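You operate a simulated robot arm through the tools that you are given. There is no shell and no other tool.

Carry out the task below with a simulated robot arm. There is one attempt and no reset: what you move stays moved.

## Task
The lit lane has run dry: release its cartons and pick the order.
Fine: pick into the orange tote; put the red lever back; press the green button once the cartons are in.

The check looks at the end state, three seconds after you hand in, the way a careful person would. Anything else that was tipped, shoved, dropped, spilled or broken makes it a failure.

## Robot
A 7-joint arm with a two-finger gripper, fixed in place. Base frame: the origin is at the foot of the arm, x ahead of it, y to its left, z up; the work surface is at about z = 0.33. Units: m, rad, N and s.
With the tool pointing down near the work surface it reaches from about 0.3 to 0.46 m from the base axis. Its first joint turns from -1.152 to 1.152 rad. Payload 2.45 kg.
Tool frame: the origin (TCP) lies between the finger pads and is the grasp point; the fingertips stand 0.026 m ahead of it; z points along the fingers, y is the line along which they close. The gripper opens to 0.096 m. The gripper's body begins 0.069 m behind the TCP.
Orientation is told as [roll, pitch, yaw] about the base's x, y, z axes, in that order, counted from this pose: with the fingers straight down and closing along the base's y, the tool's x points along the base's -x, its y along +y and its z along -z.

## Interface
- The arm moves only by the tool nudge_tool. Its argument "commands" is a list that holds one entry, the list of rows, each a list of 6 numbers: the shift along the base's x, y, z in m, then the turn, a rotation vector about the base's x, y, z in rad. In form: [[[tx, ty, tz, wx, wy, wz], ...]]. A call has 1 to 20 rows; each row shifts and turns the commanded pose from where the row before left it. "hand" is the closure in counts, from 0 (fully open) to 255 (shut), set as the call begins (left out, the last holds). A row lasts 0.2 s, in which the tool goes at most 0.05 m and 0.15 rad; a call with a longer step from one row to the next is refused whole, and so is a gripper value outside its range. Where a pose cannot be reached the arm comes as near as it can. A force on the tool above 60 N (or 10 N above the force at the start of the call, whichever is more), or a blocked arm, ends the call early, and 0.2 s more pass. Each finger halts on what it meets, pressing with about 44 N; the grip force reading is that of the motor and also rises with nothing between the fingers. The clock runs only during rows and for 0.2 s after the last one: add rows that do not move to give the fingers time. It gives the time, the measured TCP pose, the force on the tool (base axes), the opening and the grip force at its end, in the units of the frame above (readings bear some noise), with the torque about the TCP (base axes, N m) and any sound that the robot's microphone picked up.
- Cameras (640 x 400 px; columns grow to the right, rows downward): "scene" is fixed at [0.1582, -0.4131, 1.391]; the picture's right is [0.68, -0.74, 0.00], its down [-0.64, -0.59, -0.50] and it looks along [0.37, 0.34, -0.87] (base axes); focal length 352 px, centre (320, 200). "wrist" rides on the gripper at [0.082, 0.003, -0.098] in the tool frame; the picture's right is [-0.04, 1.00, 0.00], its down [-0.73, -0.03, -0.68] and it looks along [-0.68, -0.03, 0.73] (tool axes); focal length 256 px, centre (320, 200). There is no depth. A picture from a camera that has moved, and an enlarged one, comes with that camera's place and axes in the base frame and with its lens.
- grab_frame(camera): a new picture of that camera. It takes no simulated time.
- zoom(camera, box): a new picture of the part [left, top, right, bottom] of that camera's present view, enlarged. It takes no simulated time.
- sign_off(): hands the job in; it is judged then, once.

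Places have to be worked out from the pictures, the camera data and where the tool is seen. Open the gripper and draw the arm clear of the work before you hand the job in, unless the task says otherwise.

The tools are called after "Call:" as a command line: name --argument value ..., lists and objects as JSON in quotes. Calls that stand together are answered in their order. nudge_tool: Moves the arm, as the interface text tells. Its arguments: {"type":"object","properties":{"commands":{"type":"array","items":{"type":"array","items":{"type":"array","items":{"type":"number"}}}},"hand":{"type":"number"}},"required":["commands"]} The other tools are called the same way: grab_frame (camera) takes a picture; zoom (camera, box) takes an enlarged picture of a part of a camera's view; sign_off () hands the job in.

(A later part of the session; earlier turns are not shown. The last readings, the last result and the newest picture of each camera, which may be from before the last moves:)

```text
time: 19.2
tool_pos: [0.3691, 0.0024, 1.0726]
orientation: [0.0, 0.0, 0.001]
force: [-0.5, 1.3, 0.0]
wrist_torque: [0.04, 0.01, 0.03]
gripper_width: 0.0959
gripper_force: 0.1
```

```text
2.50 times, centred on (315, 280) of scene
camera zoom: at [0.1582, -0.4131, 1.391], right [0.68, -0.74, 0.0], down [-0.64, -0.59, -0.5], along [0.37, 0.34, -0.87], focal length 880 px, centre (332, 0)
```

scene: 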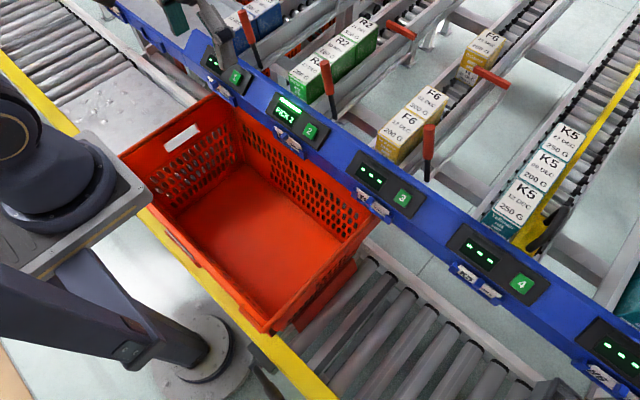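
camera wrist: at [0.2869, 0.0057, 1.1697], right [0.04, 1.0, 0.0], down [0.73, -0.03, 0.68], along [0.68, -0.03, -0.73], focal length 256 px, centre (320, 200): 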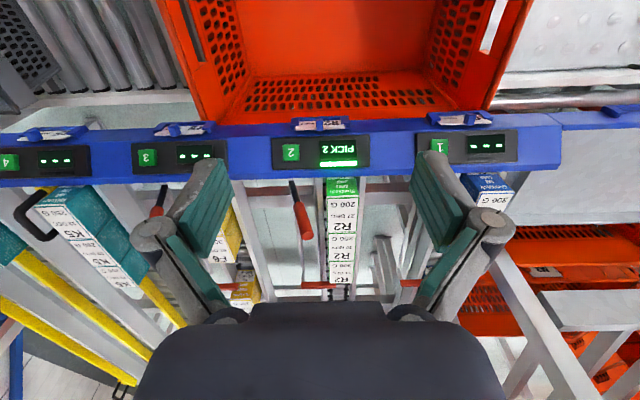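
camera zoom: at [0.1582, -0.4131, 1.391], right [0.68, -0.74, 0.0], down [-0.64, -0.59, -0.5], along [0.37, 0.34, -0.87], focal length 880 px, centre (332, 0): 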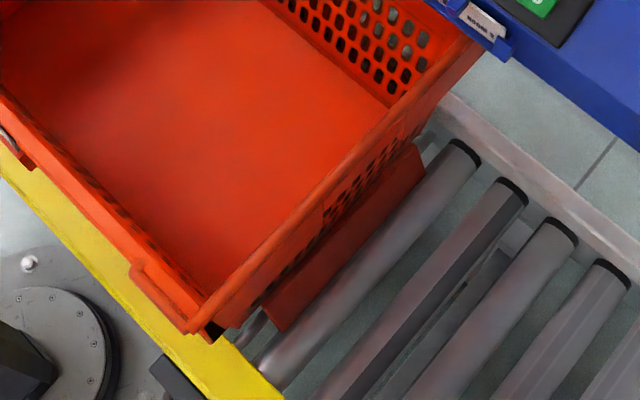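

The tote floor is judged at z ≈ 0.42, spanning about x 0.22–0.51, y -0.19–0.27. I move above the rear half of the front R2 carton (TCP x ≈ 0.626, y ≈ 0.028), which keeps the -y finger clear of the lever handle at x ≈ 0.596.

Call:
nudge_tool --commands '[[[0.045, 0.005, 0, 0, 0, 0], [0.045, 0.005, 0, 0, 0, 0], [0.045, 0.005, 0, 0, 0, 0], [0.045, 0.005, 0, 0, 0, 0], [0.04, 0.003, -0.01, 0, 0, 0], [0.035, 0.003, -0.02, 0, 0, 0], [0, 0, 0, 0, 0, 0]]]' --hand 40

Call:
grab_frame --camera "wrist"

Call:
zoom --camera "scene" --box '[260, 0, 420, 130]'

```text
time: 20.8
tool_pos: [0.625, 0.0289, 1.0418]
orientation: [-0.001, 0.0, 0.0]
force: [0.2, -0.5, 0.7]
wrist_torque: [0.03, 0.0, 0.0]
gripper_width: 0.0807
gripper_force: 0.0
```

```text
taken
camera wrist: at [0.5436, 0.031, 1.139], right [0.04, 1.0, 0.0], down [0.73, -0.03, 0.68], along [0.68, -0.03, -0.73], focal length 256 px, centre (320, 200)
```

wrist: 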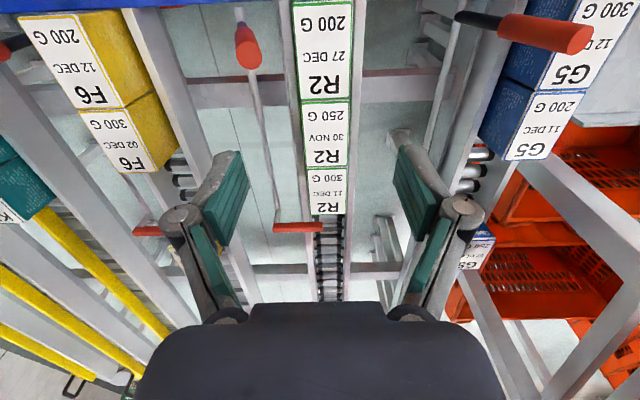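

```text
3.08 times, centred on (340, 65) of scene
camera zoom: at [0.1582, -0.4131, 1.391], right [0.68, -0.74, 0.0], down [-0.64, -0.59, -0.5], along [0.37, 0.34, -0.87], focal length 1084 px, centre (258, 615)
```

zoom: 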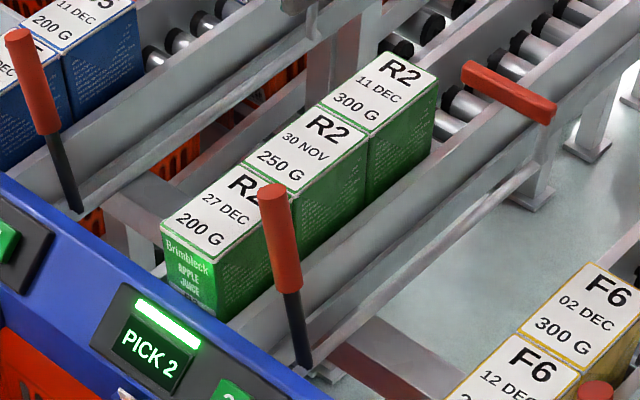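

The carton's top spans about x 0.567–0.647, y 0.005–0.058 (z ≈ 0.866), and the lever handle reaches to x ≈ 0.608. I set x to 0.630, y to 0.031 and go halfway down for a check.

Call:
nudge_tool --commands '[[[0.005, 0.002, -0.02, 0, 0, 0], [0, 0, -0.03, 0, 0, 0], [0, 0, -0.03, 0, 0, 0], [0, 0, 0, 0, 0, 0]]]' --hand 40

Call:
grab_frame --camera "wrist"

Call:
zoom --camera "scene" --box '[260, 0, 420, 130]'

```text
time: 21.8
tool_pos: [0.6282, 0.0315, 0.9618]
orientation: [0.0, 0.0, -0.001]
force: [0.9, 0.0, 0.1]
wrist_torque: [0.03, -0.01, -0.04]
gripper_width: 0.0807
gripper_force: 0.1
```

```text
taken
camera wrist: at [0.5462, 0.0344, 1.059], right [0.04, 1.0, 0.0], down [0.73, -0.03, 0.68], along [0.68, -0.03, -0.73], focal length 256 px, centre (320, 200)
```

wrist: 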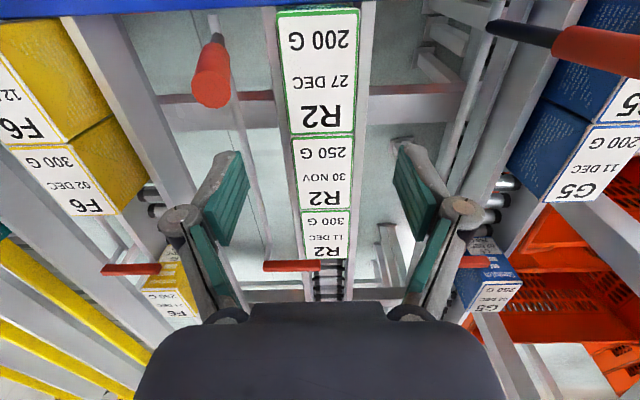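

```text
3.08 times, centred on (340, 65) of scene
camera zoom: at [0.1582, -0.4131, 1.391], right [0.68, -0.74, 0.0], down [-0.64, -0.59, -0.5], along [0.37, 0.34, -0.87], focal length 1084 px, centre (258, 615)
```

zoom: 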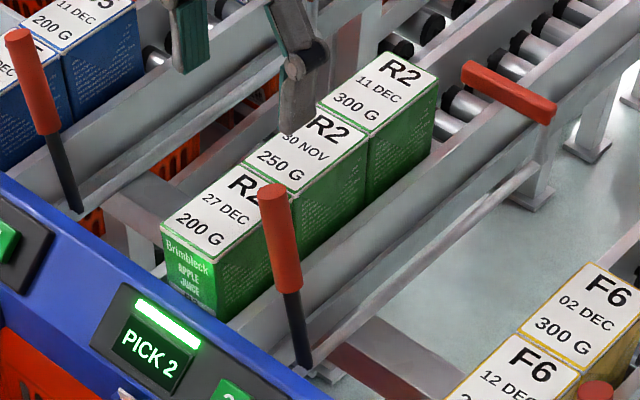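

Carton centre is at y ≈ 0.032 and the lever is 10 mm clear of the finger in x. I descend to TCP z ≈ 0.852 so the tips stop just above the lane walls (top ≈ 0.813).

Call:
nudge_tool --commands '[[[0.001, 0.0005, -0.03, 0, 0, 0], [0, 0, -0.03, 0, 0, 0], [0, 0, -0.025, 0, 0, 0], [0, 0, -0.015, 0, 0, 0], [0, 0, -0.008, 0, 0, 0], [0, 0, 0, 0, 0, 0]]]' --hand 40

Call:
grab_frame --camera "wrist"

Call:
zoom --camera "scene" --box '[260, 0, 420, 130]'

```text
time: 23.2
tool_pos: [0.6291, 0.0304, 0.8566]
orientation: [0.001, -0.001, -0.001]
force: [-0.3, 0.2, -0.3]
wrist_torque: [-0.05, -0.02, 0.01]
gripper_width: 0.081
gripper_force: 0.0
```

```text
taken
camera wrist: at [0.5475, 0.0324, 0.9533], right [0.04, 1.0, 0.0], down [0.73, -0.03, 0.68], along [0.68, -0.03, -0.73], focal length 256 px, centre (320, 200)
```

wrist: 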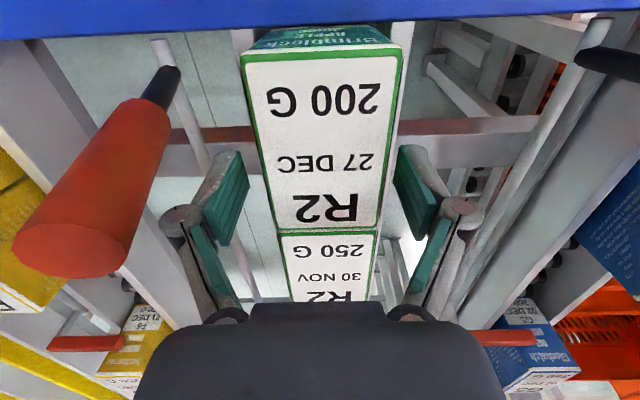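

```text
3.08 times, centred on (340, 65) of scene
camera zoom: at [0.1582, -0.4131, 1.391], right [0.68, -0.74, 0.0], down [-0.64, -0.59, -0.5], along [0.37, 0.34, -0.87], focal length 1084 px, centre (258, 615)
```

zoom: 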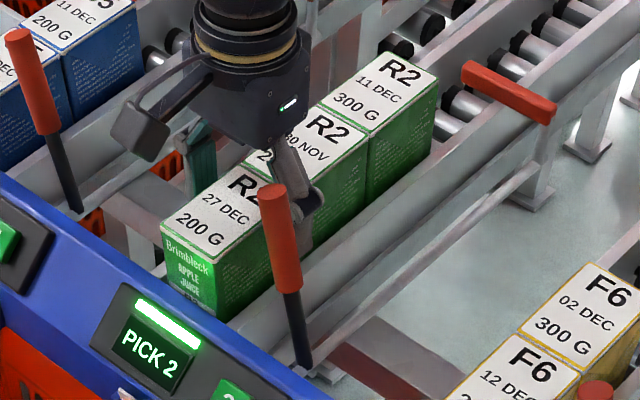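

The front carton sits centred between the pads with the lever well off to the side. I drop 4 mm more and close on it.

Call:
nudge_tool --commands '[[[0, 0.001, -0.004, 0, 0, 0], [0, 0, 0, 0, 0, 0]]]' --hand 40

Call:
nudge_tool --commands '[[[0, 0, 0, 0, 0, 0], [0, 0, 0, 0, 0, 0], [0, 0, 0, 0, 0, 0], [0, 0, 0, 0, 0, 0]]]' --hand 255

Call:
grab_frame --camera "wrist"

```text
time: 23.8
tool_pos: [0.6286, 0.0312, 0.8522]
orientation: [0.001, 0.0, 0.0]
force: [-0.2, 0.0, -0.4]
wrist_torque: [-0.01, 0.02, -0.03]
gripper_width: 0.0811
gripper_force: 0.0
```

```text
time: 24.8
tool_pos: [0.6285, 0.0314, 0.8519]
orientation: [0.001, -0.001, 0.001]
force: [-0.7, 0.1, 1.2]
wrist_torque: [0.13, 0.04, 0.04]
gripper_width: 0.0544
gripper_force: 43.8
```

```text
taken
camera wrist: at [0.5467, 0.0338, 0.9493], right [0.04, 1.0, 0.0], down [0.73, -0.03, 0.68], along [0.68, -0.03, -0.73], focal length 256 px, centre (320, 200)
```

wrist: 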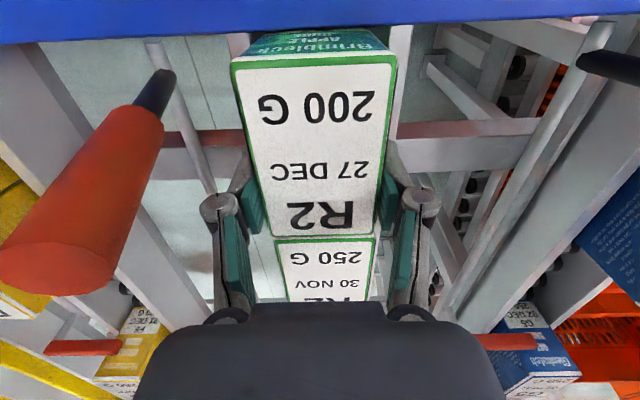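

The grip holds at 54 mm with ~44 N. I lift straight up, slowly at first, to clear the lever and the next carton.

Call:
nudge_tool --commands '[[[0, 0, 0.01, 0, 0, 0], [0, 0, 0.015, 0, 0, 0], [0, 0, 0.02, 0, 0, 0], [0, 0, 0.025, 0, 0, 0], [0, 0, 0.03, 0, 0, 0], [0, 0, 0.03, 0, 0, 0], [0, 0, 0.03, 0, 0, 0], [0, 0, 0, 0, 0, 0]]]' --hand 255

Call:
grab_frame --camera "wrist"

Call:
grab_frame --camera "scene"

```text
time: 26.6
tool_pos: [0.6257, 0.0296, 1.0116]
orientation: [-0.001, 0.0, -0.001]
force: [-0.2, 0.6, -2.9]
wrist_torque: [0.01, -0.03, 0.01]
gripper_width: 0.0544
gripper_force: 44.1
```

```text
taken
camera wrist: at [0.5444, 0.0329, 1.1092], right [0.04, 1.0, 0.0], down [0.73, -0.03, 0.68], along [0.68, -0.03, -0.73], focal length 256 px, centre (320, 200)
```

wrist: 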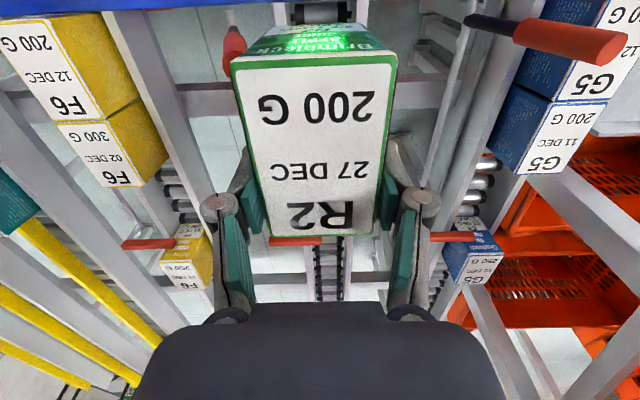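

```text
taken
```

scene: 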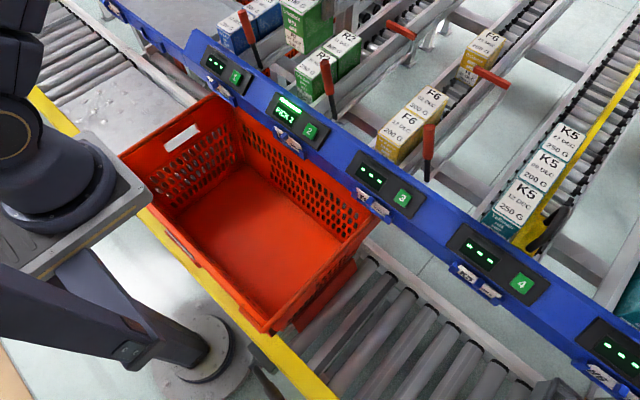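

The carton is held and level enough, and the next one has rolled to the front. I carry it back over the tote at height, levelling the small lane tilt, and then look.

Call:
nudge_tool --commands '[[[-0.03, 0.005, 0.01, 0, 0, 0], [-0.04, 0.01, 0, 0, 0.02, 0], [-0.04, 0.015, 0, 0, 0.02, 0], [-0.04, 0.015, 0, 0, 0.02, 0], [-0.04, 0.015, -0.02, 0, 0, 0], [-0.03, 0.01, -0.03, 0, 0, 0], [0, 0, -0.04, 0, 0, 0], [0, 0, -0.04, 0, 0, 0], [0, 0, 0, 0, 0, 0]]]' --hand 255

Call:
grab_frame --camera "wrist"

Call:
grab_frame --camera "scene"

```text
time: 28.6
tool_pos: [0.4066, 0.0971, 0.8911]
orientation: [0.001, 0.06, 0.0]
force: [-0.3, 0.1, -2.2]
wrist_torque: [-0.04, -0.01, -0.02]
gripper_width: 0.0547
gripper_force: 44.1
```

```text
taken
camera wrist: at [0.3302, 0.0994, 0.9927], right [0.04, 1.0, 0.0], down [0.77, -0.03, 0.63], along [0.63, -0.03, -0.77], focal length 256 px, centre (320, 200)
```

wrist: 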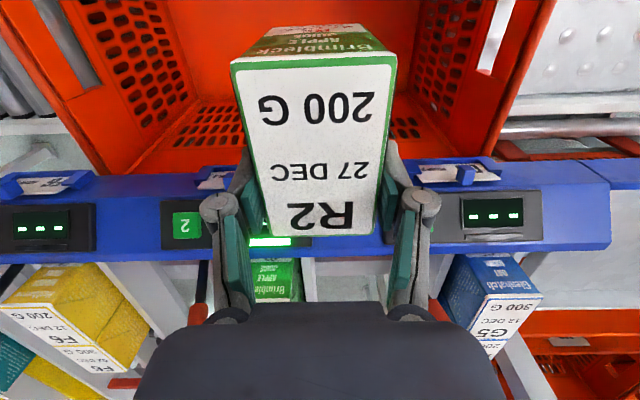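

```text
taken
```

scene: 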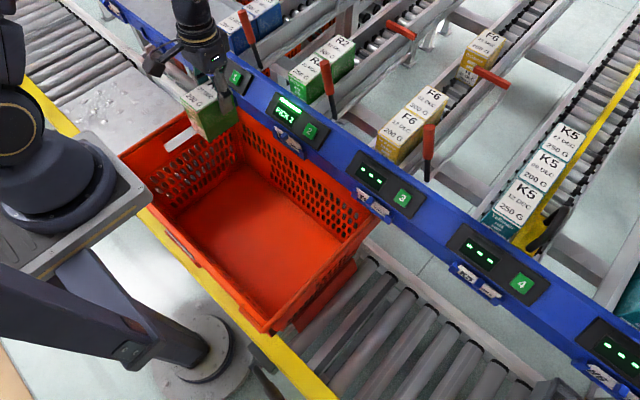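

The carton is above the tote. I zoom to measure its height and the clearance to the tote walls before lowering.

Call:
zoom --camera "scene" --box '[120, 20, 280, 180]'

```text
2.50 times, centred on (200, 100) of scene
camera zoom: at [0.1582, -0.4131, 1.391], right [0.68, -0.74, 0.0], down [-0.64, -0.59, -0.5], along [0.37, 0.34, -0.87], focal length 880 px, centre (620, 450)
```

zoom: 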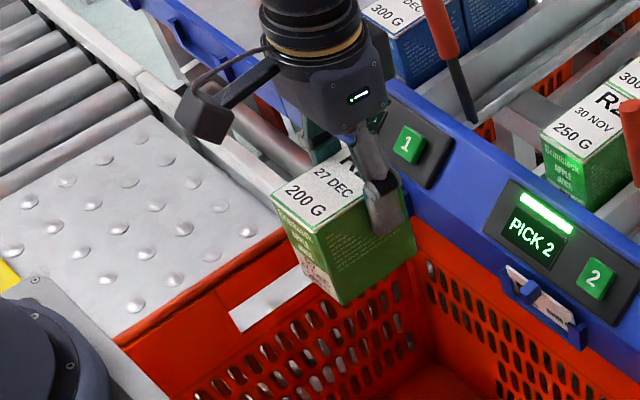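

The carton is about 82 mm tall, so its bottom is ~68 mm below the TCP. I shift to x ≈ 0.38 and lower into the tote part of the way.

Call:
nudge_tool --commands '[[[-0.026, 0.003, -0.02, 0, 0, 0], [0, 0, -0.04, 0, 0, 0], [0, 0, -0.04, 0, 0, 0], [0, 0, -0.04, 0, 0, 0], [0, 0, -0.04, 0, 0, 0], [0, 0, -0.04, 0, 0, 0], [0, 0, -0.04, 0, 0, 0], [0, 0, 0, 0, 0, 0]]]' --hand 255

Call:
grab_frame --camera "wrist"

Call:
grab_frame --camera "scene"

```text
time: 30.4
tool_pos: [0.3843, 0.103, 0.6321]
orientation: [0.001, 0.059, 0.0]
force: [-0.6, -0.4, -2.3]
wrist_torque: [0.02, -0.1, 0.0]
gripper_width: 0.0543
gripper_force: 43.9
```

```text
taken
camera wrist: at [0.3075, 0.1075, 0.7331], right [0.04, 1.0, 0.0], down [0.77, -0.03, 0.63], along [0.63, -0.03, -0.77], focal length 256 px, centre (320, 200)
```

wrist: 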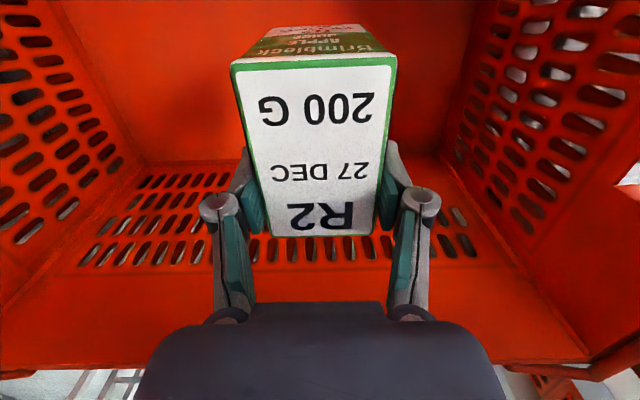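

```text
taken
```

scene: 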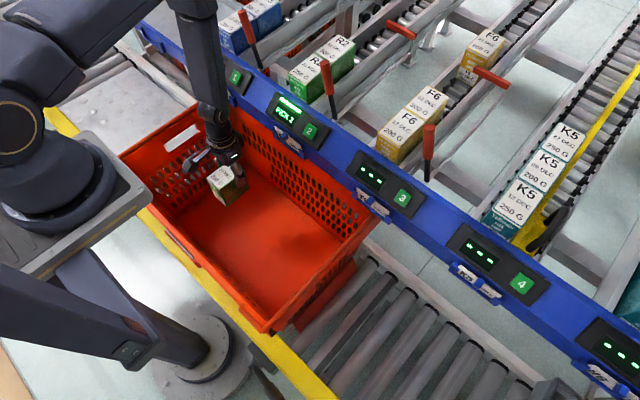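

The tote floor now looks to be at z ≈ 0.39–0.42, so contact is expected around TCP z ≈ 0.46–0.49. I lower to about 0.51 and check the force.

Call:
nudge_tool --commands '[[[0, 0, -0.03, 0, 0, 0], [0, 0, -0.03, 0, 0, 0], [0, 0, -0.03, 0, 0, 0], [0, 0, -0.02, 0, 0, 0], [0, 0, -0.01, 0, 0, 0], [0, 0, 0, 0, 0, 0]]]' --hand 255

Call:
zoom --camera "scene" --box '[150, 100, 310, 260]'

```text
time: 31.8
tool_pos: [0.3806, 0.1047, 0.5117]
orientation: [0.001, 0.061, 0.001]
force: [0.6, 0.4, -2.0]
wrist_torque: [-0.01, -0.03, 0.01]
gripper_width: 0.0542
gripper_force: 44.0
```

```text
2.50 times, centred on (230, 180) of scene
camera zoom: at [0.1582, -0.4131, 1.391], right [0.68, -0.74, 0.0], down [-0.64, -0.59, -0.5], along [0.37, 0.34, -0.87], focal length 880 px, centre (545, 250)
```

zoom: 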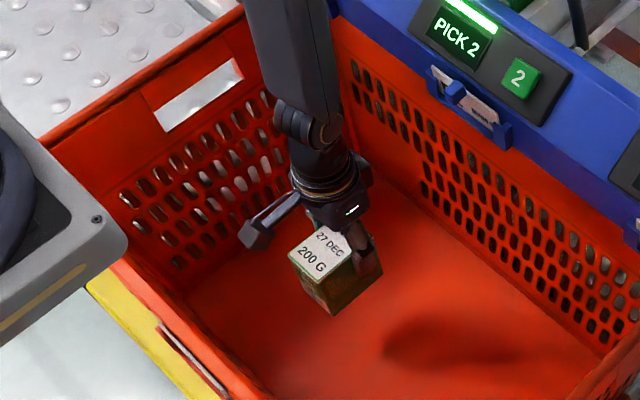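

No contact yet (force still -2 N, the carton's weight). I keep lowering in small steps.

Call:
nudge_tool --commands '[[[0, 0, -0.008, 0, 0, 0], [0, 0, -0.008, 0, 0, 0], [0, 0, 0, 0, 0, 0]]]' --hand 255

Call:
nudge_tool --commands '[[[0, 0, -0.006, 0, 0, 0], [0, 0, -0.006, 0, 0, 0], [0, 0, 0, 0, 0, 0]]]' --hand 255

Call:
zoom --camera "scene" --box '[190, 140, 290, 240]'

```text
time: 32.6
tool_pos: [0.3812, 0.1042, 0.4956]
orientation: [0.0, 0.06, 0.0]
force: [0.1, 0.9, -2.4]
wrist_torque: [0.01, -0.03, 0.0]
gripper_width: 0.0546
gripper_force: 44.4
```

```text
time: 33.4
tool_pos: [0.3808, 0.106, 0.4829]
orientation: [-0.001, 0.062, -0.001]
force: [0.1, 1.0, -2.2]
wrist_torque: [0.0, -0.06, 0.03]
gripper_width: 0.0542
gripper_force: 43.8
```

```text
4.00 times, centred on (240, 190) of scene
camera zoom: at [0.1582, -0.4131, 1.391], right [0.68, -0.74, 0.0], down [-0.64, -0.59, -0.5], along [0.37, 0.34, -0.87], focal length 1409 px, centre (640, 240)
```

zoom: 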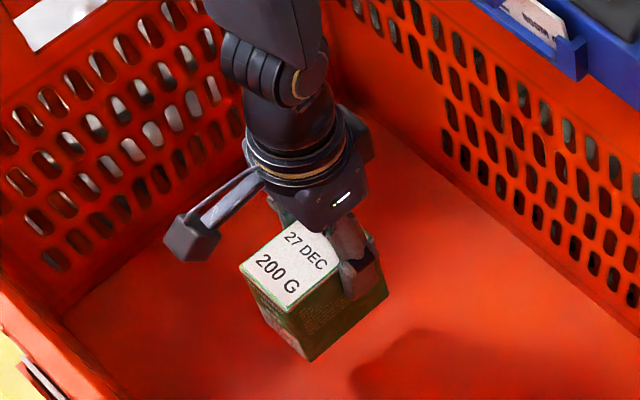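

Still no contact at TCP z = 0.483. I continue down in small steps.

Call:
nudge_tool --commands '[[[0, 0, -0.006, 0, 0, 0], [0, 0, -0.006, 0, 0, 0], [0, 0, 0, 0, 0, 0]]]' --hand 255

Call:
nudge_tool --commands '[[[0, 0, -0.005, 0, 0, 0], [0, 0, 0, 0, 0, 0]]]' --hand 255

Call:
grab_frame --camera "wrist"

Call:
zoom --camera "scene" --box '[190, 140, 290, 240]'

```text
time: 34.2
tool_pos: [0.3812, 0.1055, 0.4719]
orientation: [-0.001, 0.062, 0.001]
force: [-0.3, -1.0, -2.7]
wrist_torque: [0.01, -0.06, -0.02]
gripper_width: 0.0543
gripper_force: 43.2
```

```text
time: 34.8
tool_pos: [0.3828, 0.1043, 0.4672]
orientation: [0.001, 0.059, 0.002]
force: [0.2, -1.0, -2.6]
wrist_torque: [0.0, -0.06, 0.04]
gripper_width: 0.0542
gripper_force: 44.0
```

```text
taken
camera wrist: at [0.3061, 0.1078, 0.5685], right [0.04, 1.0, 0.0], down [0.77, -0.03, 0.63], along [0.63, -0.03, -0.77], focal length 256 px, centre (320, 200)
```

wrist: 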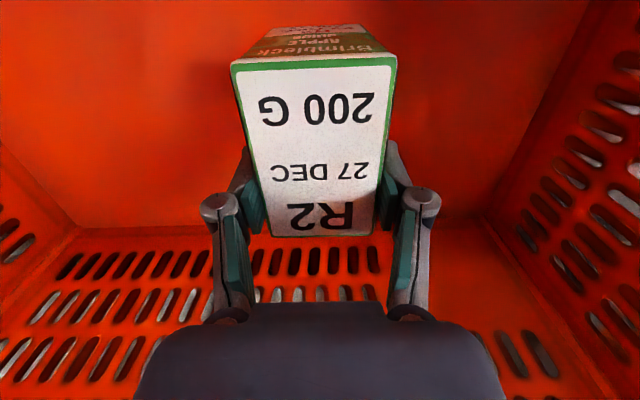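

```text
4.00 times, centred on (240, 190) of scene
camera zoom: at [0.1582, -0.4131, 1.391], right [0.68, -0.74, 0.0], down [-0.64, -0.59, -0.5], along [0.37, 0.34, -0.87], focal length 1409 px, centre (640, 240)
```

zoom: 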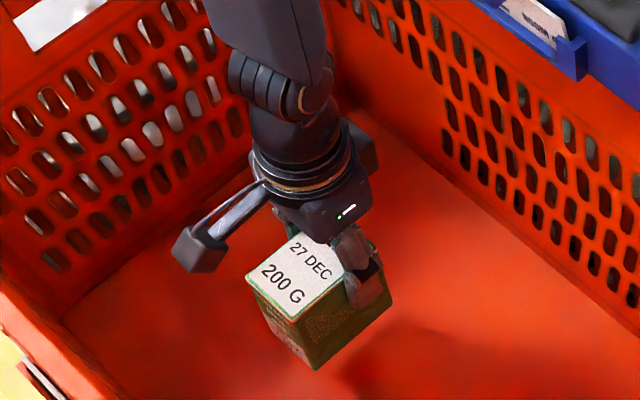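

Re-triangulating the tote's floor corners from the two wrist views gives z ≈ 0.33–0.35, so there's still ~5 cm to go. I lower further, slowing near contact.

Call:
nudge_tool --commands '[[[0, 0, -0.01, 0, 0, 0], [0, 0, -0.01, 0, 0, 0], [0, 0, -0.008, 0, 0, 0], [0, 0, 0, 0, 0, 0]]]' --hand 255

Call:
zoom --camera "scene" --box '[190, 140, 290, 240]'

Call:
grab_frame --camera "wrist"

```text
time: 35.8
tool_pos: [0.3806, 0.1057, 0.4399]
orientation: [0.0, 0.062, -0.001]
force: [0.0, -0.4, -1.3]
wrist_torque: [0.01, -0.04, -0.01]
gripper_width: 0.0547
gripper_force: 44.3
```

```text
4.00 times, centred on (240, 190) of scene
camera zoom: at [0.1582, -0.4131, 1.391], right [0.68, -0.74, 0.0], down [-0.64, -0.59, -0.5], along [0.37, 0.34, -0.87], focal length 1409 px, centre (640, 240)
```

zoom: 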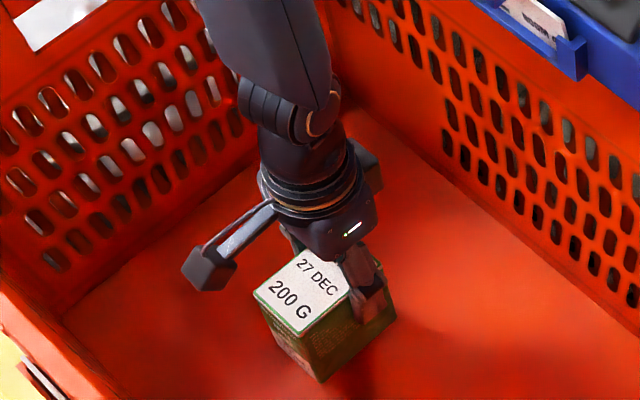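

```text
taken
camera wrist: at [0.3059, 0.1087, 0.5426], right [0.04, 1.0, 0.0], down [0.77, -0.03, 0.63], along [0.63, -0.03, -0.77], focal length 256 px, centre (320, 200)
```

wrist: 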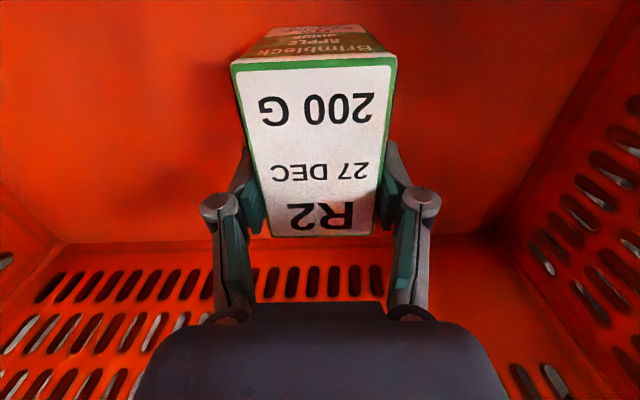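

The shadow is closing under the carton and the weight reading may be easing. I go on in 3–4 mm steps, reading the force.

Call:
nudge_tool --commands '[[[0, 0, -0.004, 0, 0, 0], [0, 0, 0, 0, 0, 0]]]' --hand 255

Call:
nudge_tool --commands '[[[0, 0, -0.004, 0, 0, 0], [0, 0, 0, 0, 0, 0]]]' --hand 255

Call:
nudge_tool --commands '[[[0, 0, -0.004, 0, 0, 0], [0, 0, 0, 0, 0, 0]]]' --hand 255

```text
time: 36.4
tool_pos: [0.381, 0.1062, 0.4411]
orientation: [0.002, 0.061, 0.002]
force: [-0.6, -1.0, -2.6]
wrist_torque: [-0.02, -0.05, 0.02]
gripper_width: 0.0544
gripper_force: 43.5
out of reach, approached as far as the arm can: row 1
```

```text
time: 37.0
tool_pos: [0.3832, 0.1056, 0.441]
orientation: [0.001, 0.061, 0.0]
force: [0.2, 0.4, -1.9]
wrist_torque: [-0.03, -0.02, -0.02]
gripper_width: 0.0542
gripper_force: 44.3
out of reach, approached as far as the arm can: row 1
```

```text
time: 37.6
tool_pos: [0.381, 0.1052, 0.4401]
orientation: [0.0, 0.062, 0.001]
force: [0.2, 0.3, -1.9]
wrist_torque: [-0.02, -0.06, 0.02]
gripper_width: 0.0545
gripper_force: 43.8
out of reach, approached as far as the arm can: row 1
```

The arm reports it cannot go lower in this slightly pitched pose (stuck at z ≈ 0.441, no contact). I turn the tool back toward vertical, which should restore the reach, and see.

Call:
nudge_tool --commands '[[[0, 0, 0, 0, -0.03, 0], [0, 0, 0, 0, -0.03, 0], [0, 0, 0, 0, 0, 0]]]' --hand 255

Call:
nudge_tool --commands '[[[0, 0, -0.003, 0, 0, 0], [0, 0, 0, 0, 0, 0]]]' --hand 255

```text
time: 38.4
tool_pos: [0.3814, 0.1044, 0.4406]
orientation: [-0.001, 0.001, -0.001]
force: [0.1, -0.2, -2.4]
wrist_torque: [0.04, -0.04, 0.0]
gripper_width: 0.0546
gripper_force: 43.8
```

```text
time: 39.0
tool_pos: [0.381, 0.1051, 0.4388]
orientation: [0.0, 0.0, -0.001]
force: [-0.1, -0.3, -2.1]
wrist_torque: [0.01, -0.04, 0.02]
gripper_width: 0.0546
gripper_force: 43.9
```

With the tool vertical the arm moves down again. I continue in small steps, watching for contact.

Call:
nudge_tool --commands '[[[0, 0, -0.004, 0, 0, 0], [0, 0, -0.004, 0, 0, 0], [0, 0, 0, 0, 0, 0]]]' --hand 255

Call:
nudge_tool --commands '[[[0, 0, -0.004, 0, 0, 0], [0, 0, 0, 0, 0, 0]]]' --hand 255

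Call:
zoom --camera "scene" --box '[190, 140, 290, 240]'

```text
time: 39.8
tool_pos: [0.3807, 0.1051, 0.4396]
orientation: [-0.001, 0.001, 0.001]
force: [-0.7, 0.1, -2.1]
wrist_torque: [0.01, -0.03, 0.0]
gripper_width: 0.0543
gripper_force: 43.9
out of reach, approached as far as the arm can: row 1, 2
```

```text
time: 40.4
tool_pos: [0.3808, 0.1045, 0.4399]
orientation: [-0.001, -0.001, 0.0]
force: [-0.1, -0.6, -1.7]
wrist_torque: [0.01, -0.03, -0.01]
gripper_width: 0.0545
gripper_force: 44.3
out of reach, approached as far as the arm can: row 1
```

```text
4.00 times, centred on (240, 190) of scene
camera zoom: at [0.1582, -0.4131, 1.391], right [0.68, -0.74, 0.0], down [-0.64, -0.59, -0.5], along [0.37, 0.34, -0.87], focal length 1409 px, centre (640, 240)
```

zoom: 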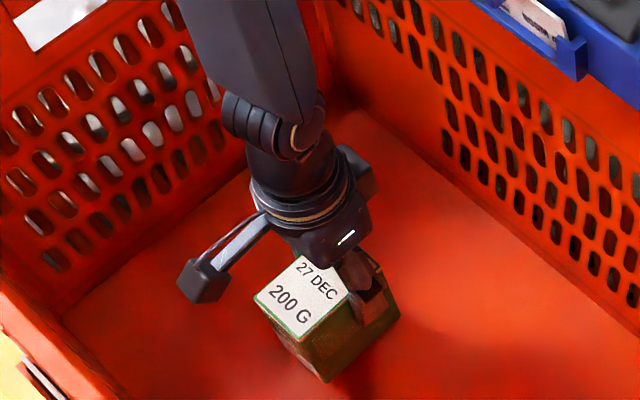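

The arm again reports being at its reach limit at z ≈ 0.439 with no contact. I look at the whole arm posture to judge which way to shift to get lower.

Call:
grab_frame --camera "scene"

Call:
grab_frame --camera "wrist"

```text
taken
```

scene: 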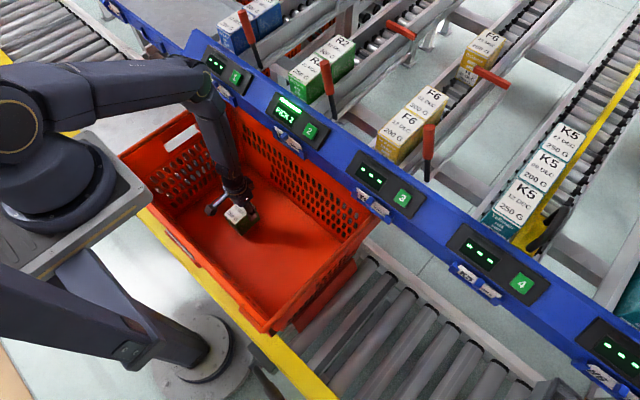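

```text
taken
camera wrist: at [0.299, 0.1078, 0.5364], right [0.04, 1.0, 0.0], down [0.73, -0.03, 0.68], along [0.68, -0.03, -0.73], focal length 256 px, centre (320, 200)
```

wrist: 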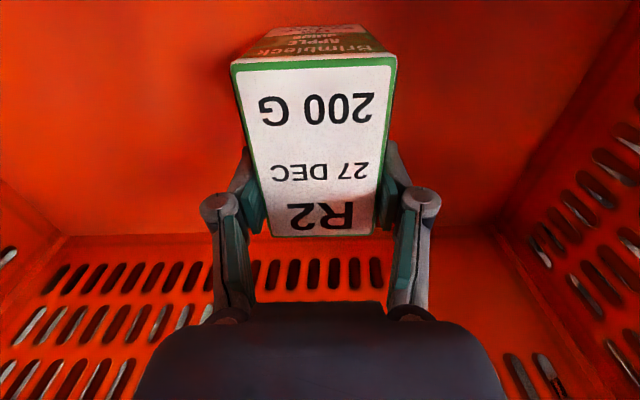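

The posture shows the elbow at roughly radius 0.42 m, z ≈ 0.92, with the forearm hanging almost straight down. I test whether a slightly larger radius allows a lower pose, moving +x 2 cm and then down.

Call:
nudge_tool --commands '[[[0.01, 0, 0.002, 0, 0, 0], [0.015, 0, 0, 0, 0, 0], [0, 0, -0.004, 0, 0, 0], [0, 0, -0.004, 0, 0, 0], [0, 0, 0, 0, 0, 0]]]' --hand 255

```text
time: 41.6
tool_pos: [0.4049, 0.1031, 0.4404]
orientation: [0.0, 0.0, -0.001]
force: [0.3, -0.1, -2.5]
wrist_torque: [0.03, -0.05, -0.01]
gripper_width: 0.0542
gripper_force: 44.3
out of reach, approached as far as the arm can: row 3, 4
```

The same floor of about z ≈ 0.44 holds at the larger radius. I test a smaller radius.

Call:
nudge_tool --commands '[[[-0.02, 0, 0.003, 0, 0, 0], [-0.02, 0, 0, 0, 0, 0], [-0.02, 0, 0, 0, 0, 0], [0, 0, -0.004, 0, 0, 0], [0, 0, -0.004, 0, 0, 0], [0, 0, 0, 0, 0, 0]]]' --hand 255

```text
time: 43.0
tool_pos: [0.3458, 0.1036, 0.4396]
orientation: [0.0, 0.002, 0.0]
force: [0.5, 0.3, -2.8]
wrist_torque: [0.04, -0.07, -0.02]
gripper_width: 0.0544
gripper_force: 43.8
out of reach, approached as far as the arm can: row 5
```

Minimum z is again ≈ 0.439, and the carton bottom is still ~3–4 cm above the tote floor (≈ 0.33). I test whether a tilted tool gets lower, since that tells whether this is a joint limit.

Call:
nudge_tool --commands '[[[0.015, 0, 0.01, 0, 0, 0], [0.015, 0, 0.005, 0, -0.1, 0], [0, 0, 0, 0, -0.1, 0], [0, 0, 0, 0, 0, 0]]]' --hand 255

Call:
nudge_tool --commands '[[[0, 0, -0.005, 0, 0, 0], [0, 0, -0.005, 0, 0, 0], [0, 0, -0.005, 0, 0, 0], [0, 0, -0.005, 0, 0, 0], [0, 0, 0, 0, 0, 0]]]' --hand 255

```text
time: 44.0
tool_pos: [0.3773, 0.1042, 0.4559]
orientation: [0.0, -0.201, 0.0]
force: [-0.1, 0.3, -1.7]
wrist_torque: [0.03, -0.05, -0.01]
gripper_width: 0.0544
gripper_force: 44.1
```

```text
time: 45.2
tool_pos: [0.3757, 0.1032, 0.4448]
orientation: [0.001, -0.198, 0.0]
force: [-0.5, -0.5, -2.2]
wrist_torque: [0.01, -0.06, 0.04]
gripper_width: 0.0545
gripper_force: 43.8
out of reach, approached as far as the arm can: row 3, 4
```

The tilted pose bottoms out even higher, so this is an arm limit: TCP z can't go below ≈ 0.439, leaving the deeply gripped carton ~4 cm above the floor. Rather than drop it, I'll take it back up, rest it on top of the next R2 carton in the lane and regrip it near its top edge.

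Call:
nudge_tool --commands '[[[0.005, 0, 0.02, 0, 0.1, 0], [0, 0, 0.03, 0, 0.1, 0], [0, 0, 0.04, 0, 0, 0], [0, 0, 0.045, 0, 0, 0], [0, 0, 0.045, 0, 0, 0], [0, 0, 0.045, 0, 0, 0], [0, 0, 0.045, 0, 0, 0], [0, 0, 0.045, 0, 0, 0], [0, 0, 0.045, 0, 0, 0], [0, 0, 0.045, 0, 0, 0], [0, 0, 0.045, 0, 0, 0], [0, 0, 0.045, 0, 0, 0], [0, 0, 0.045, 0, 0, 0], [0, 0, 0.045, 0, 0, 0], [0, 0, 0, 0, 0, 0]]]' --hand 255

Call:
grab_frame --camera "scene"

```text
time: 48.4
tool_pos: [0.3833, 0.101, 1.0286]
orientation: [0.0, -0.001, -0.001]
force: [0.3, 0.1, -1.8]
wrist_torque: [0.05, -0.03, -0.03]
gripper_width: 0.0545
gripper_force: 44.1
```

```text
taken
```

scene: 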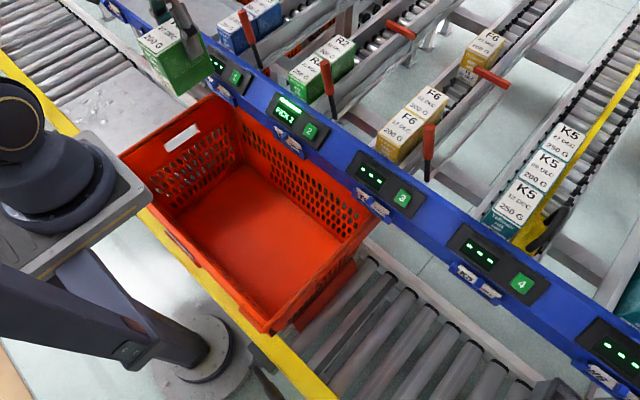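

The carton is up at z ≈ 1.03. I check where the next carton settled at the lane front before setting this one on it.

Call:
zoom --camera "scene" --box '[260, 0, 420, 130]'

Call:
grab_frame --camera "wrist"

```text
3.08 times, centred on (340, 65) of scene
camera zoom: at [0.1582, -0.4131, 1.391], right [0.68, -0.74, 0.0], down [-0.64, -0.59, -0.5], along [0.37, 0.34, -0.87], focal length 1084 px, centre (258, 615)
```

zoom: 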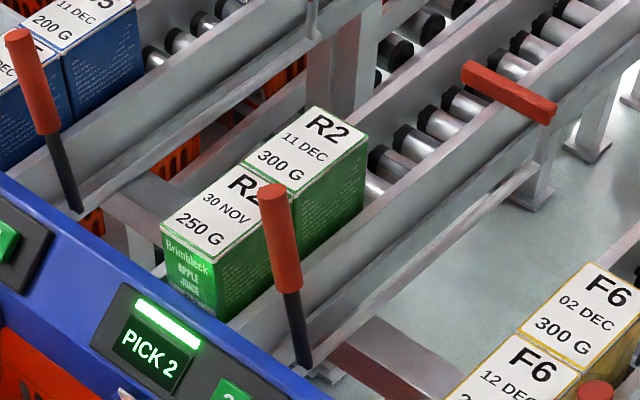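

```text
taken
camera wrist: at [0.3012, 0.1042, 1.1262], right [0.04, 1.0, 0.0], down [0.73, -0.03, 0.68], along [0.68, -0.03, -0.73], focal length 256 px, centre (320, 200)
```

wrist: 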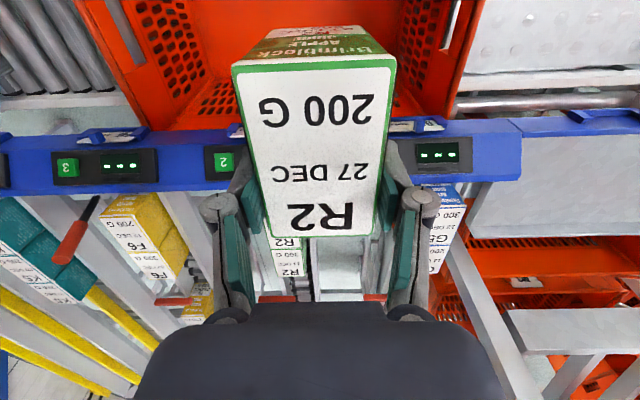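

The 30 NOV carton sits in the same front spot (x ≈ 0.567–0.647). I carry the first carton forward to hover directly above it.

Call:
nudge_tool --commands '[[[0.041, -0.0116, 0.002, 0, 0, 0], [0.041, -0.0116, 0, 0, 0, 0], [0.041, -0.0116, 0, 0, 0, 0], [0.041, -0.0116, 0, 0, 0, 0], [0.041, -0.0116, 0, 0, 0, 0], [0.04, -0.0116, 0, 0, 0, 0], [0, 0, -0.03, 0, 0, 0], [0, 0, -0.02, 0, 0, 0], [0, 0, 0, 0, 0, 0]]]' --hand 255

Call:
zoom --camera "scene" --box '[260, 0, 420, 130]'

Call:
grab_frame --camera "wrist"

```text
time: 50.4
tool_pos: [0.6261, 0.0352, 0.9816]
orientation: [0.0, 0.001, 0.0]
force: [0.1, 0.3, -2.5]
wrist_torque: [0.04, -0.01, 0.05]
gripper_width: 0.0545
gripper_force: 44.0
```

```text
3.08 times, centred on (340, 65) of scene
camera zoom: at [0.1582, -0.4131, 1.391], right [0.68, -0.74, 0.0], down [-0.64, -0.59, -0.5], along [0.37, 0.34, -0.87], focal length 1084 px, centre (258, 615)
```

zoom: 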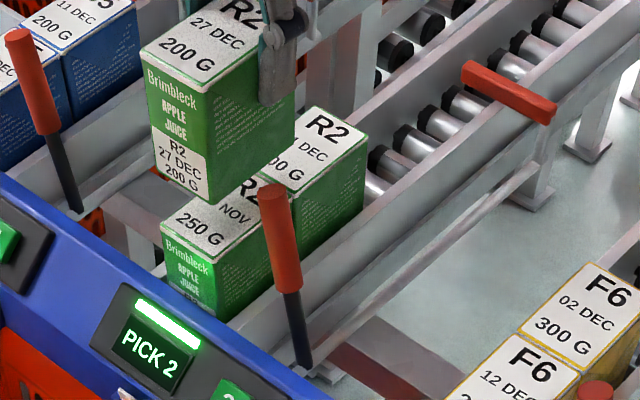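

```text
taken
camera wrist: at [0.545, 0.0372, 1.0786], right [0.04, 1.0, 0.0], down [0.73, -0.03, 0.68], along [0.68, -0.03, -0.73], focal length 256 px, centre (320, 200)
```

wrist: 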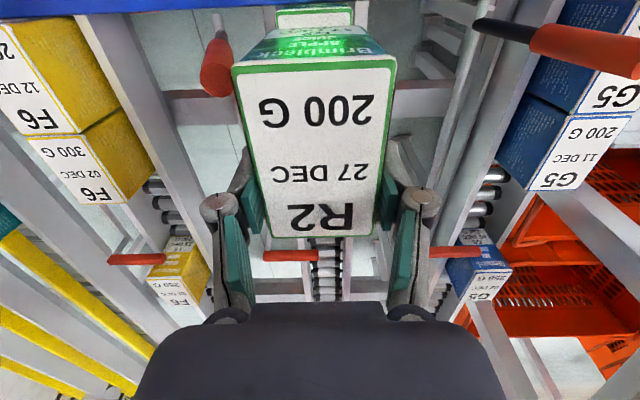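

Carton bottom is ~7 cm below the TCP and just above the 30 NOV carton; contact is expected near TCP z ≈ 0.938. I fine-align and lower to just above it.

Call:
nudge_tool --commands '[[[0.002, -0.0035, -0.01, 0, 0, 0], [0, 0, -0.012, 0, 0, 0], [0, 0, -0.008, 0, 0, 0], [0, 0, 0, 0, 0, 0], [0, 0, 0, 0, 0, 0]]]' --hand 255

Call:
zoom --camera "scene" --box '[280, 10, 380, 110]'

```text
time: 51.6
tool_pos: [0.6289, 0.0302, 0.9509]
orientation: [0.002, 0.0, 0.001]
force: [-0.3, -0.5, -2.2]
wrist_torque: [0.03, -0.05, 0.0]
gripper_width: 0.0546
gripper_force: 43.7
```

```text
4.00 times, centred on (330, 60) of scene
camera zoom: at [0.1582, -0.4131, 1.391], right [0.68, -0.74, 0.0], down [-0.64, -0.59, -0.5], along [0.37, 0.34, -0.87], focal length 1409 px, centre (280, 760)
```

zoom: 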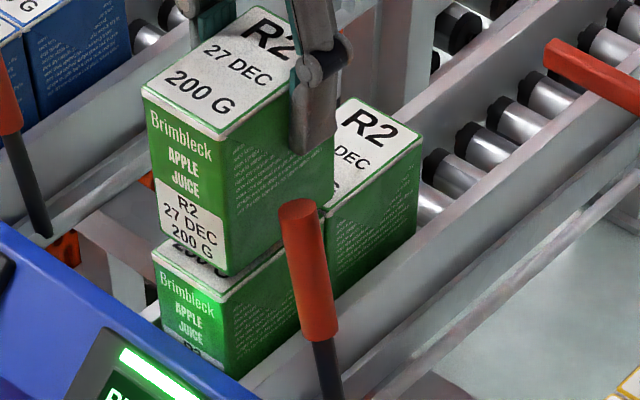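

Alignment above the lower carton is good with ~1 cm gap. I lower in 3 mm steps to contact.

Call:
nudge_tool --commands '[[[0, 0.001, -0.003, 0, 0, 0], [0, 0, -0.003, 0, 0, 0], [0, 0, 0, 0, 0, 0]]]' --hand 255

Call:
nudge_tool --commands '[[[0, 0, -0.003, 0, 0, 0], [0, 0, 0, 0, 0, 0]]]' --hand 255

Call:
nudge_tool --commands '[[[0, 0, -0.002, 0, 0, 0], [0, 0, 0, 0, 0, 0]]]' --hand 255

Call:
zoom --camera "scene" --box '[280, 10, 380, 110]'

```text
time: 52.4
tool_pos: [0.6282, 0.0306, 0.9464]
orientation: [0.001, 0.001, 0.001]
force: [0.0, 0.0, -1.8]
wrist_torque: [0.02, -0.06, 0.0]
gripper_width: 0.0546
gripper_force: 43.8
```

```text
time: 53.0
tool_pos: [0.628, 0.0312, 0.9427]
orientation: [-0.001, -0.001, 0.0]
force: [-1.2, 0.2, 4.1]
wrist_torque: [0.07, 0.16, 0.0]
gripper_width: 0.0544
gripper_force: 44.0
```

```text
time: 53.6
tool_pos: [0.6298, 0.032, 0.9418]
orientation: [0.0, -0.006, -0.003]
force: [-3.4, 0.0, 27.5]
wrist_torque: [0.02, 0.64, -0.01]
gripper_width: 0.0546
gripper_force: 44.7
```

```text
4.00 times, centred on (330, 60) of scene
camera zoom: at [0.1576, -0.4131, 1.391], right [0.68, -0.74, 0.0], down [-0.64, -0.59, -0.5], along [0.37, 0.34, -0.87], focal length 1409 px, centre (280, 760)
```

zoom: 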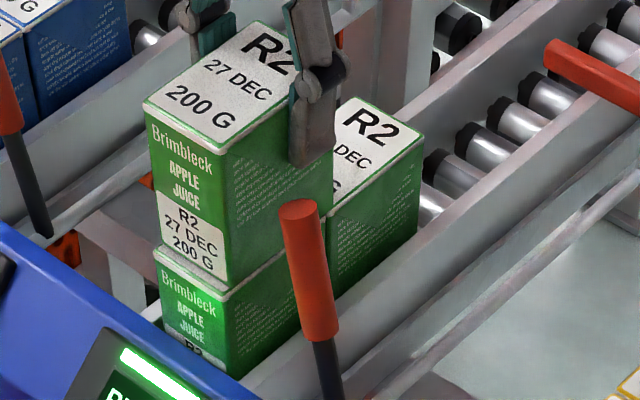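

Contact made (force now 27 N, a bit pressed). I ease up 2 mm and open the gripper modestly to leave the carton standing on the lower one.

Call:
nudge_tool --commands '[[[0, 0, 0.002, 0, 0, 0], [0, 0, 0, 0, 0, 0]]]' --hand 255

Call:
nudge_tool --commands '[[[0, 0, 0, 0, 0, 0], [0, 0, 0, 0, 0, 0], [0, 0, 0, 0, 0, 0]]]' --hand 50

Call:
grab_frame --camera "wrist"

Call:
zoom --camera "scene" --box '[280, 10, 380, 110]'

```text
time: 54.2
tool_pos: [0.6287, 0.0301, 0.9412]
orientation: [0.001, -0.003, 0.001]
force: [1.8, 1.4, 15.7]
wrist_torque: [0.05, -0.67, -0.02]
gripper_width: 0.0543
gripper_force: 44.0
```

```text
time: 55.0
tool_pos: [0.6276, 0.0302, 0.9425]
orientation: [0.0, 0.002, -0.001]
force: [-0.5, -0.1, -0.1]
wrist_torque: [0.01, 0.02, 0.0]
gripper_width: 0.0774
gripper_force: 0.1
```

```text
taken
camera wrist: at [0.5465, 0.0336, 1.0391], right [0.04, 1.0, 0.0], down [0.73, -0.03, 0.68], along [0.68, -0.03, -0.73], focal length 256 px, centre (320, 200)
```

wrist: 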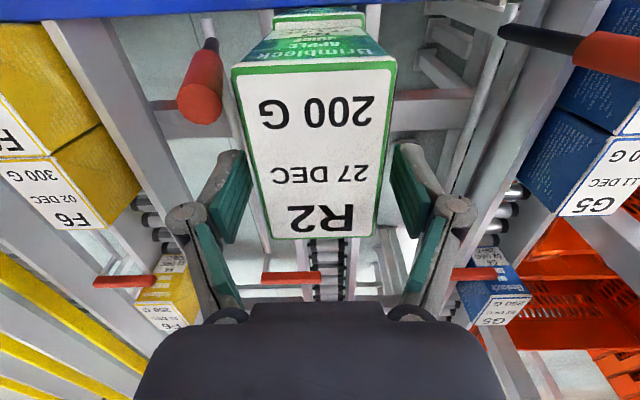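

```text
4.00 times, centred on (330, 60) of scene
camera zoom: at [0.1582, -0.4131, 1.391], right [0.68, -0.74, 0.0], down [-0.64, -0.59, -0.5], along [0.37, 0.34, -0.87], focal length 1409 px, centre (280, 760)
```

zoom: 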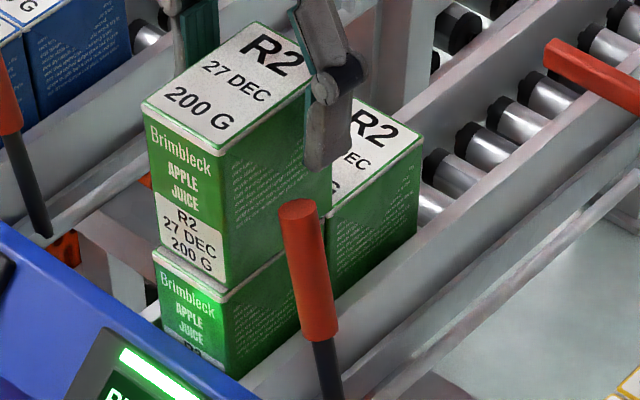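

The carton stands squarely on the lower one. I raise ~28 mm and shift 20 mm toward -x so that only the lowest ~12 mm of the pads grip the carton's top, centred along x.

Call:
nudge_tool --commands '[[[0, 0.001, 0.014, 0, 0, 0], [0, 0, 0.014, 0, 0, 0], [-0.01, 0, 0, 0, 0, 0], [-0.01, 0, 0, 0, 0, 0], [0, 0, 0, 0, 0, 0], [0, 0, 0, 0, 0, 0]]]' --hand 50

Call:
grab_frame --camera "wrist"

Call:
zoom --camera "scene" --box '[280, 10, 380, 110]'

```text
time: 56.4
tool_pos: [0.6084, 0.0322, 0.9707]
orientation: [-0.001, -0.001, 0.0]
force: [-0.2, -0.1, -0.3]
wrist_torque: [-0.02, -0.01, -0.02]
gripper_width: 0.0774
gripper_force: 0.0
```

```text
taken
camera wrist: at [0.5266, 0.0342, 1.0672], right [0.04, 1.0, 0.0], down [0.73, -0.03, 0.68], along [0.68, -0.03, -0.73], focal length 256 px, centre (320, 200)
```

wrist: 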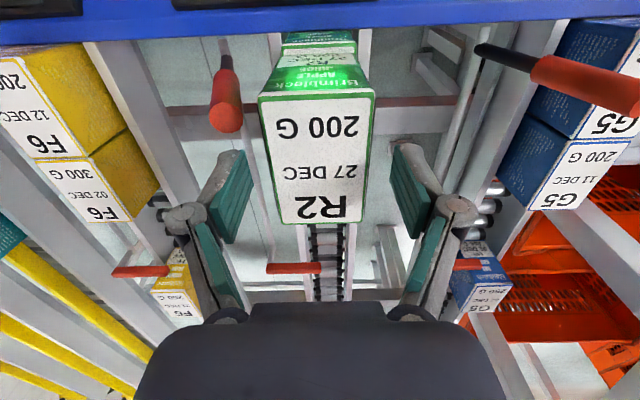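

```text
4.00 times, centred on (330, 60) of scene
camera zoom: at [0.1582, -0.4131, 1.391], right [0.68, -0.74, 0.0], down [-0.64, -0.59, -0.5], along [0.37, 0.34, -0.87], focal length 1409 px, centre (280, 760)
```

zoom: 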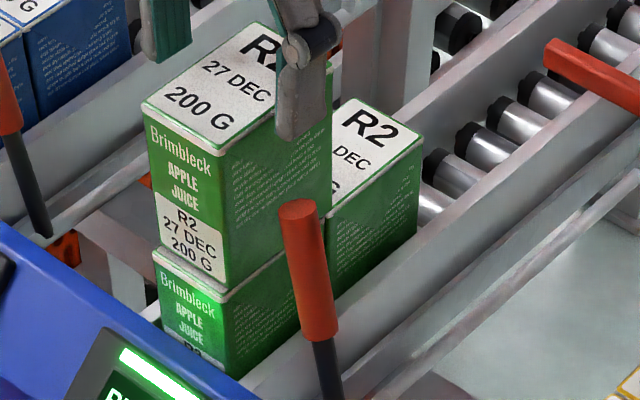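

From the known carton width, its top is at z ≈ 0.952, so the tips overlap it by only ~7 mm now. I lower 6 mm more and close.

Call:
nudge_tool --commands '[[[0, 0, -0.006, 0, 0, 0], [0, 0, 0, 0, 0, 0]]]' --hand 50

Call:
nudge_tool --commands '[[[0, 0, 0, 0, 0, 0], [0, 0, 0, 0, 0, 0], [0, 0, 0, 0, 0, 0], [0, 0, 0, 0, 0, 0]]]' --hand 255

Call:
zoom --camera "scene" --box '[280, 10, 380, 110]'

Call:
grab_frame --camera "wrist"

```text
time: 57.0
tool_pos: [0.6095, 0.0319, 0.9648]
orientation: [-0.001, 0.002, 0.003]
force: [0.5, -0.9, 0.1]
wrist_torque: [-0.03, 0.0, 0.01]
gripper_width: 0.077
gripper_force: 0.1
```

```text
time: 58.0
tool_pos: [0.6086, 0.0313, 0.9649]
orientation: [0.0, 0.001, 0.001]
force: [0.0, 0.4, 0.4]
wrist_torque: [-0.05, -0.04, 0.0]
gripper_width: 0.0545
gripper_force: 44.1
```

```text
4.00 times, centred on (330, 60) of scene
camera zoom: at [0.1581, -0.4131, 1.391], right [0.68, -0.74, 0.0], down [-0.64, -0.59, -0.5], along [0.37, 0.34, -0.87], focal length 1409 px, centre (280, 760)
```

zoom: 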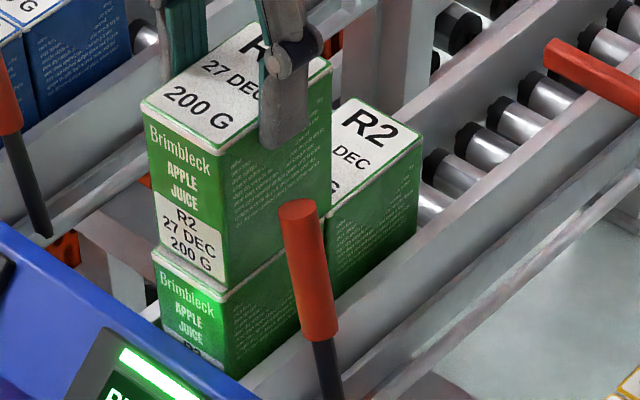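

```text
taken
camera wrist: at [0.5269, 0.0341, 1.062], right [0.04, 1.0, 0.0], down [0.73, -0.03, 0.68], along [0.68, -0.03, -0.73], focal length 256 px, centre (320, 200)
```

wrist: 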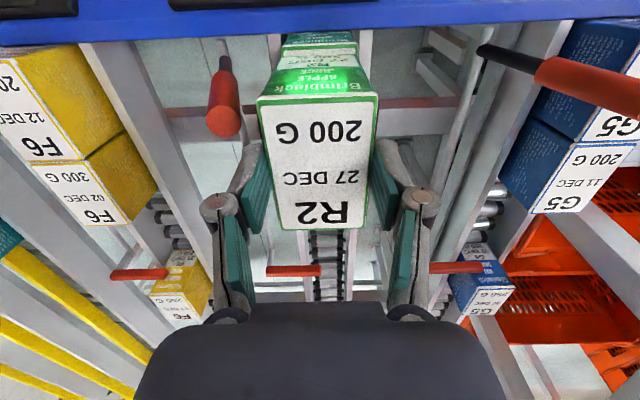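

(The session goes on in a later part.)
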